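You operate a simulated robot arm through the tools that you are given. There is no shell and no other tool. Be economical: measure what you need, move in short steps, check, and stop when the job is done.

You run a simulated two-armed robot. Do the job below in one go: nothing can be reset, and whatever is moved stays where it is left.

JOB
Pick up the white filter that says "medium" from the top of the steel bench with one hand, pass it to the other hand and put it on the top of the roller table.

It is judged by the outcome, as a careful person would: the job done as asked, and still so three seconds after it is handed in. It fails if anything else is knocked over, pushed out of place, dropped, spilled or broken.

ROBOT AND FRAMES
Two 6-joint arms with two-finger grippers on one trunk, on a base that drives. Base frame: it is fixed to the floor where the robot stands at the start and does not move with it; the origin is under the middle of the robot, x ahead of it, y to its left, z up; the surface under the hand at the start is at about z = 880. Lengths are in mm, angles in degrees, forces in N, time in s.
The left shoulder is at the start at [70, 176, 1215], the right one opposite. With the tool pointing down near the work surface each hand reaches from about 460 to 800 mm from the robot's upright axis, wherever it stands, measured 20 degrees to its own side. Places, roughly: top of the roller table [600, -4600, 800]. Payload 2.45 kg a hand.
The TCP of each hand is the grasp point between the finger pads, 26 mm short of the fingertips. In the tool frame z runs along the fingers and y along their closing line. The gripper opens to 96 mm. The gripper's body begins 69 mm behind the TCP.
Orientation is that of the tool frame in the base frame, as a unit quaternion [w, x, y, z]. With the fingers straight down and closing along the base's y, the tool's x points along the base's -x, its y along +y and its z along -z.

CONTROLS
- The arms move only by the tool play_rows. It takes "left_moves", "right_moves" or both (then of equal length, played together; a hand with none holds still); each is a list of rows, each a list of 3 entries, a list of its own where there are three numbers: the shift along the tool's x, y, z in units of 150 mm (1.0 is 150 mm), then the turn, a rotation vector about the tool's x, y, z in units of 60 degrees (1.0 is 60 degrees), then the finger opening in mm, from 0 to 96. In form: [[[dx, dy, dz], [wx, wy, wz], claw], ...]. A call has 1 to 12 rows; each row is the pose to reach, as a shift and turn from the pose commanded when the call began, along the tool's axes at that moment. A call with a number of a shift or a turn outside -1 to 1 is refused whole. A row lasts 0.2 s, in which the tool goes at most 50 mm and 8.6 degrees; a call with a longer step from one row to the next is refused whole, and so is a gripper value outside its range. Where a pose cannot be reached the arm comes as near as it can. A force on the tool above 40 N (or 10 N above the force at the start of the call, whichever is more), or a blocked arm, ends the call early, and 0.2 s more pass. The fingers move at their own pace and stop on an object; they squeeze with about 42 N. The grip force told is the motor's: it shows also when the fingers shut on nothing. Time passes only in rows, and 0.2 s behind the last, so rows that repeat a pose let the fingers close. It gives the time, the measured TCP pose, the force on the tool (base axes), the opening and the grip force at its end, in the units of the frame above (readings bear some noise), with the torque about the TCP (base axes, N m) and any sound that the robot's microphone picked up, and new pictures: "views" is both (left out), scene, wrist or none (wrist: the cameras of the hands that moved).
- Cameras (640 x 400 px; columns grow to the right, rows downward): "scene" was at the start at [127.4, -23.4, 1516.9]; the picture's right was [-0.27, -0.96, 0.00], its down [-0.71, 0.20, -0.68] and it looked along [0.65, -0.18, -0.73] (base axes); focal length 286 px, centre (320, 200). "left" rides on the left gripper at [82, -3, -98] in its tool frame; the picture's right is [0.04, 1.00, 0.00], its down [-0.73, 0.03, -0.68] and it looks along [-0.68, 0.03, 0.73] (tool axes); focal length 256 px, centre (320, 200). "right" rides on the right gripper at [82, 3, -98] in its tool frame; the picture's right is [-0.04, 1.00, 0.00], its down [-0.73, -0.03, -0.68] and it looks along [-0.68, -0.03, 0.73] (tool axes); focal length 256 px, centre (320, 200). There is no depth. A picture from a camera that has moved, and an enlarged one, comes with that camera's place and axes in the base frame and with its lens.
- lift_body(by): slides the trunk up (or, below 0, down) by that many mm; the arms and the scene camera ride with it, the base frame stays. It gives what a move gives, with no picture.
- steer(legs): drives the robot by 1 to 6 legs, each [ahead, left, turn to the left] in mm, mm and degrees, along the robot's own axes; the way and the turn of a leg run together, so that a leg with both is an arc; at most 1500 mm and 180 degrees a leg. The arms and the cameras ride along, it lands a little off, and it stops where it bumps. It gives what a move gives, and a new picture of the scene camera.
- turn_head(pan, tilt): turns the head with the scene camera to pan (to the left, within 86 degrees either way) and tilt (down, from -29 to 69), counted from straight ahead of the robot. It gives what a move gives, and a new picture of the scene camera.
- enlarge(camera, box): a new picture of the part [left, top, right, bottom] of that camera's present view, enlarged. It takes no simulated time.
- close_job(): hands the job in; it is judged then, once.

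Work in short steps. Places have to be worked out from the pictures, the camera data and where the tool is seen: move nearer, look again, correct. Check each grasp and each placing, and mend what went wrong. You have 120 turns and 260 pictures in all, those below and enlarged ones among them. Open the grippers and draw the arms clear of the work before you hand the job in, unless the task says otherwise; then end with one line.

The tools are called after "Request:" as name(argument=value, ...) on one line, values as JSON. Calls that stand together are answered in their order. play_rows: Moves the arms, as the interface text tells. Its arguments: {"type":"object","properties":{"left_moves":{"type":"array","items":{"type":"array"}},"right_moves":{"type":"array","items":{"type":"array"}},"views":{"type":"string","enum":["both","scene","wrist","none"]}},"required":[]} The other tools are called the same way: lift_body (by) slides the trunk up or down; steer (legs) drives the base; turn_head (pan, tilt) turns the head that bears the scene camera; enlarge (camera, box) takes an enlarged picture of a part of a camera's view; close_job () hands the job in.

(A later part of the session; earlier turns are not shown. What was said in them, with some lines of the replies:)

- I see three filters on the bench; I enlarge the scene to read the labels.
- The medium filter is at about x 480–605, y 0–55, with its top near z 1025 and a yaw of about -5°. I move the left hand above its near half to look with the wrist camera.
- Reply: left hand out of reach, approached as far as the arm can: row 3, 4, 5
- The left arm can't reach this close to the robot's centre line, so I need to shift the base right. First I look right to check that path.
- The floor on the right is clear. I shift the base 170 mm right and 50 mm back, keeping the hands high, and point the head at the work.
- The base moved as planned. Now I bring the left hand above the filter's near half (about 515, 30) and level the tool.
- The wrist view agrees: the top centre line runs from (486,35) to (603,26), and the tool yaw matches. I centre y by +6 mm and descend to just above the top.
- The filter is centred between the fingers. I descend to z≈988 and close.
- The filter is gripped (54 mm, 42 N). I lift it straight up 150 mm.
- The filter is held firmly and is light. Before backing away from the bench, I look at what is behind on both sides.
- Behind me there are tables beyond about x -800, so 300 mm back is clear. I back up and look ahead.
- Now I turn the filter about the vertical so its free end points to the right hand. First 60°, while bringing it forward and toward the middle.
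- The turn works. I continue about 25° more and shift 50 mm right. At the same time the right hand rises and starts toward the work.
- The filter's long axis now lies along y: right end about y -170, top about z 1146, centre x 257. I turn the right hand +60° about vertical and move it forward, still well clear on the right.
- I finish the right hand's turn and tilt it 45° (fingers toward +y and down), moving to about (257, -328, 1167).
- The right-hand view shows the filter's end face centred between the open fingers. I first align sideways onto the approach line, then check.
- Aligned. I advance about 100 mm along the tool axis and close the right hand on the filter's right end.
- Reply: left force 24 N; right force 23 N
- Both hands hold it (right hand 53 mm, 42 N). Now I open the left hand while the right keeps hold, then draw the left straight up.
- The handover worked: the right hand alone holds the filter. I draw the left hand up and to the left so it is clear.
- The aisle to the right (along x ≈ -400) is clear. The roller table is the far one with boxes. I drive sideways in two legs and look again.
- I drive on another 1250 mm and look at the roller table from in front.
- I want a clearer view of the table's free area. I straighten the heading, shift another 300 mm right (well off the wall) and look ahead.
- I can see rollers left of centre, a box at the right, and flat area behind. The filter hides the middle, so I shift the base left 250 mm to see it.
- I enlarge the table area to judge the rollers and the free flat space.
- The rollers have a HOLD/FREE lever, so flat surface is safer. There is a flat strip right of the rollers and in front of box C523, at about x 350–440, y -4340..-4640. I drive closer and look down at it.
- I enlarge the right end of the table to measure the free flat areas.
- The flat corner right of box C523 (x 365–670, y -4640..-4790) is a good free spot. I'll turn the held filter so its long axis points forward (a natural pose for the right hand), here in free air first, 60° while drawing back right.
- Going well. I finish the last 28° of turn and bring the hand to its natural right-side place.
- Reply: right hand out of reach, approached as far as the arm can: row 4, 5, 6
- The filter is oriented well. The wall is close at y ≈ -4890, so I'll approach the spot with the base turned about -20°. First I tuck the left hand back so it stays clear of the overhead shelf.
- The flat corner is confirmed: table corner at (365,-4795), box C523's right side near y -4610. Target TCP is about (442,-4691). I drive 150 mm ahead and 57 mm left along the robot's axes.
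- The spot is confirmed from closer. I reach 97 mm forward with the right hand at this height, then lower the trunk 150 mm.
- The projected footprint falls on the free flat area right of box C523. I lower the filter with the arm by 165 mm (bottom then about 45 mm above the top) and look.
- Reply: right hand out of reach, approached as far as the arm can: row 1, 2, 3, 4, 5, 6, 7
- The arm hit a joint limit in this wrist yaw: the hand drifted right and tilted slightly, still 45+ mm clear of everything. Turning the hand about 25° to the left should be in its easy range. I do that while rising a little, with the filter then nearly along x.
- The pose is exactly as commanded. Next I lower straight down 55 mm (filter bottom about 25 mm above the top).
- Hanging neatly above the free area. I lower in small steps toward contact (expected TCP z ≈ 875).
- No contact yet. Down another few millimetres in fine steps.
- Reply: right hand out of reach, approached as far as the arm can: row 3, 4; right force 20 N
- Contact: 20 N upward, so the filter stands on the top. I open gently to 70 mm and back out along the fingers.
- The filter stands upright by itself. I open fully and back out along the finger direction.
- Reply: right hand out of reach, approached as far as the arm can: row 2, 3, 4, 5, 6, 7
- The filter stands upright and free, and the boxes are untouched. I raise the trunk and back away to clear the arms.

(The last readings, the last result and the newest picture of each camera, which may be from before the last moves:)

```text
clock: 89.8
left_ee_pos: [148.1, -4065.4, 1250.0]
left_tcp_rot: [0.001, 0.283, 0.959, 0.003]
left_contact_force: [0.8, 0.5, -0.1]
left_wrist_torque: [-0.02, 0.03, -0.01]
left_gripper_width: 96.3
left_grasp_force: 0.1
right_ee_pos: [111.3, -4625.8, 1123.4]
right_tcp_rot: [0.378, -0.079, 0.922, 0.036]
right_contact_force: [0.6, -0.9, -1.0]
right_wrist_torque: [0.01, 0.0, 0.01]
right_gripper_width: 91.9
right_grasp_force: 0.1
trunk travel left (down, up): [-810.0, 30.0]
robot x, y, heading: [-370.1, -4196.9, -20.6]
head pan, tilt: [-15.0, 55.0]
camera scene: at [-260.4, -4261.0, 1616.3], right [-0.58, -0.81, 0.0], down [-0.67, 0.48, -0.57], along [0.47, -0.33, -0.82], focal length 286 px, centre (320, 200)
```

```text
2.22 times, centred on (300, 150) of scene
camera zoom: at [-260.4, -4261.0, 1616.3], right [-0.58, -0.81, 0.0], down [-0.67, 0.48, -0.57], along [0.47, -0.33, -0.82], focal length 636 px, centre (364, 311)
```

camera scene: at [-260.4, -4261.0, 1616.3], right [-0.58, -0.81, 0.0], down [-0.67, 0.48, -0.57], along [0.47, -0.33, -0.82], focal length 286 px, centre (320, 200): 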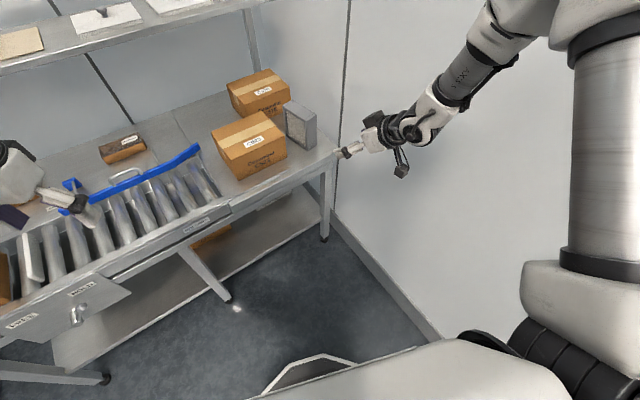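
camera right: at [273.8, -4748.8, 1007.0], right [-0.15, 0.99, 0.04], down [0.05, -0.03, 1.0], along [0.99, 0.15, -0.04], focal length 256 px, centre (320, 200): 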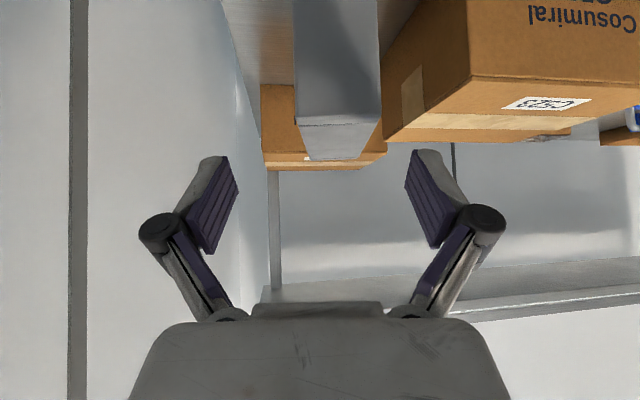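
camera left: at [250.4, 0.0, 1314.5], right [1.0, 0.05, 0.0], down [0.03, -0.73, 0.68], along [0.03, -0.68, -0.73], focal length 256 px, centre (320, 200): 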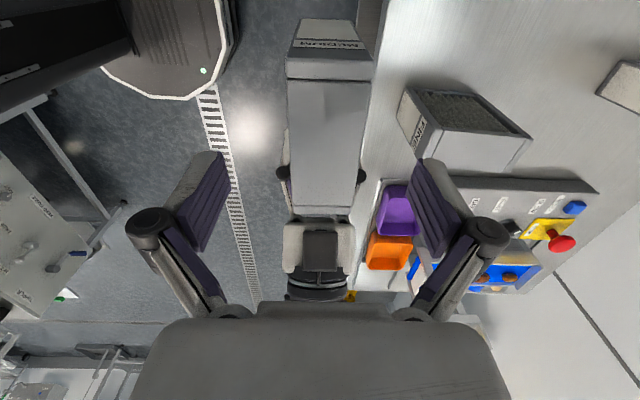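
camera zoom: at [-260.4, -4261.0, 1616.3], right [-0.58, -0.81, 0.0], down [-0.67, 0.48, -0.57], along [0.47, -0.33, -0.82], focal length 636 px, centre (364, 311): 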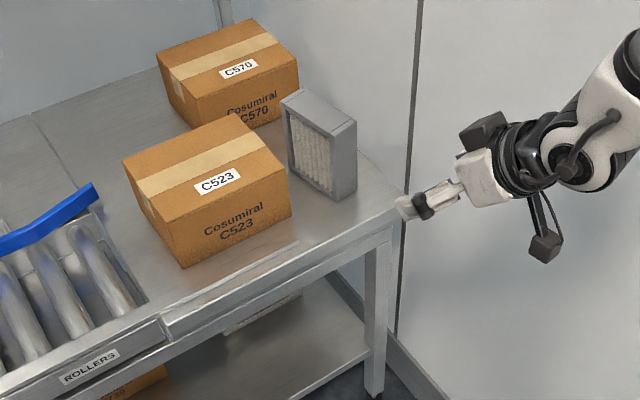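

The filter stands steady on the roller table, nothing else moved, both grippers are open and both arms are clear. I hand the job in.

Request:
close_job()

```text
The job is handed in.
```

I picked up the "medium" filter with the left hand, passed it to the right hand in the air and stood it upright on the flat right-hand end of the roller table; nothing else was knocked or moved.
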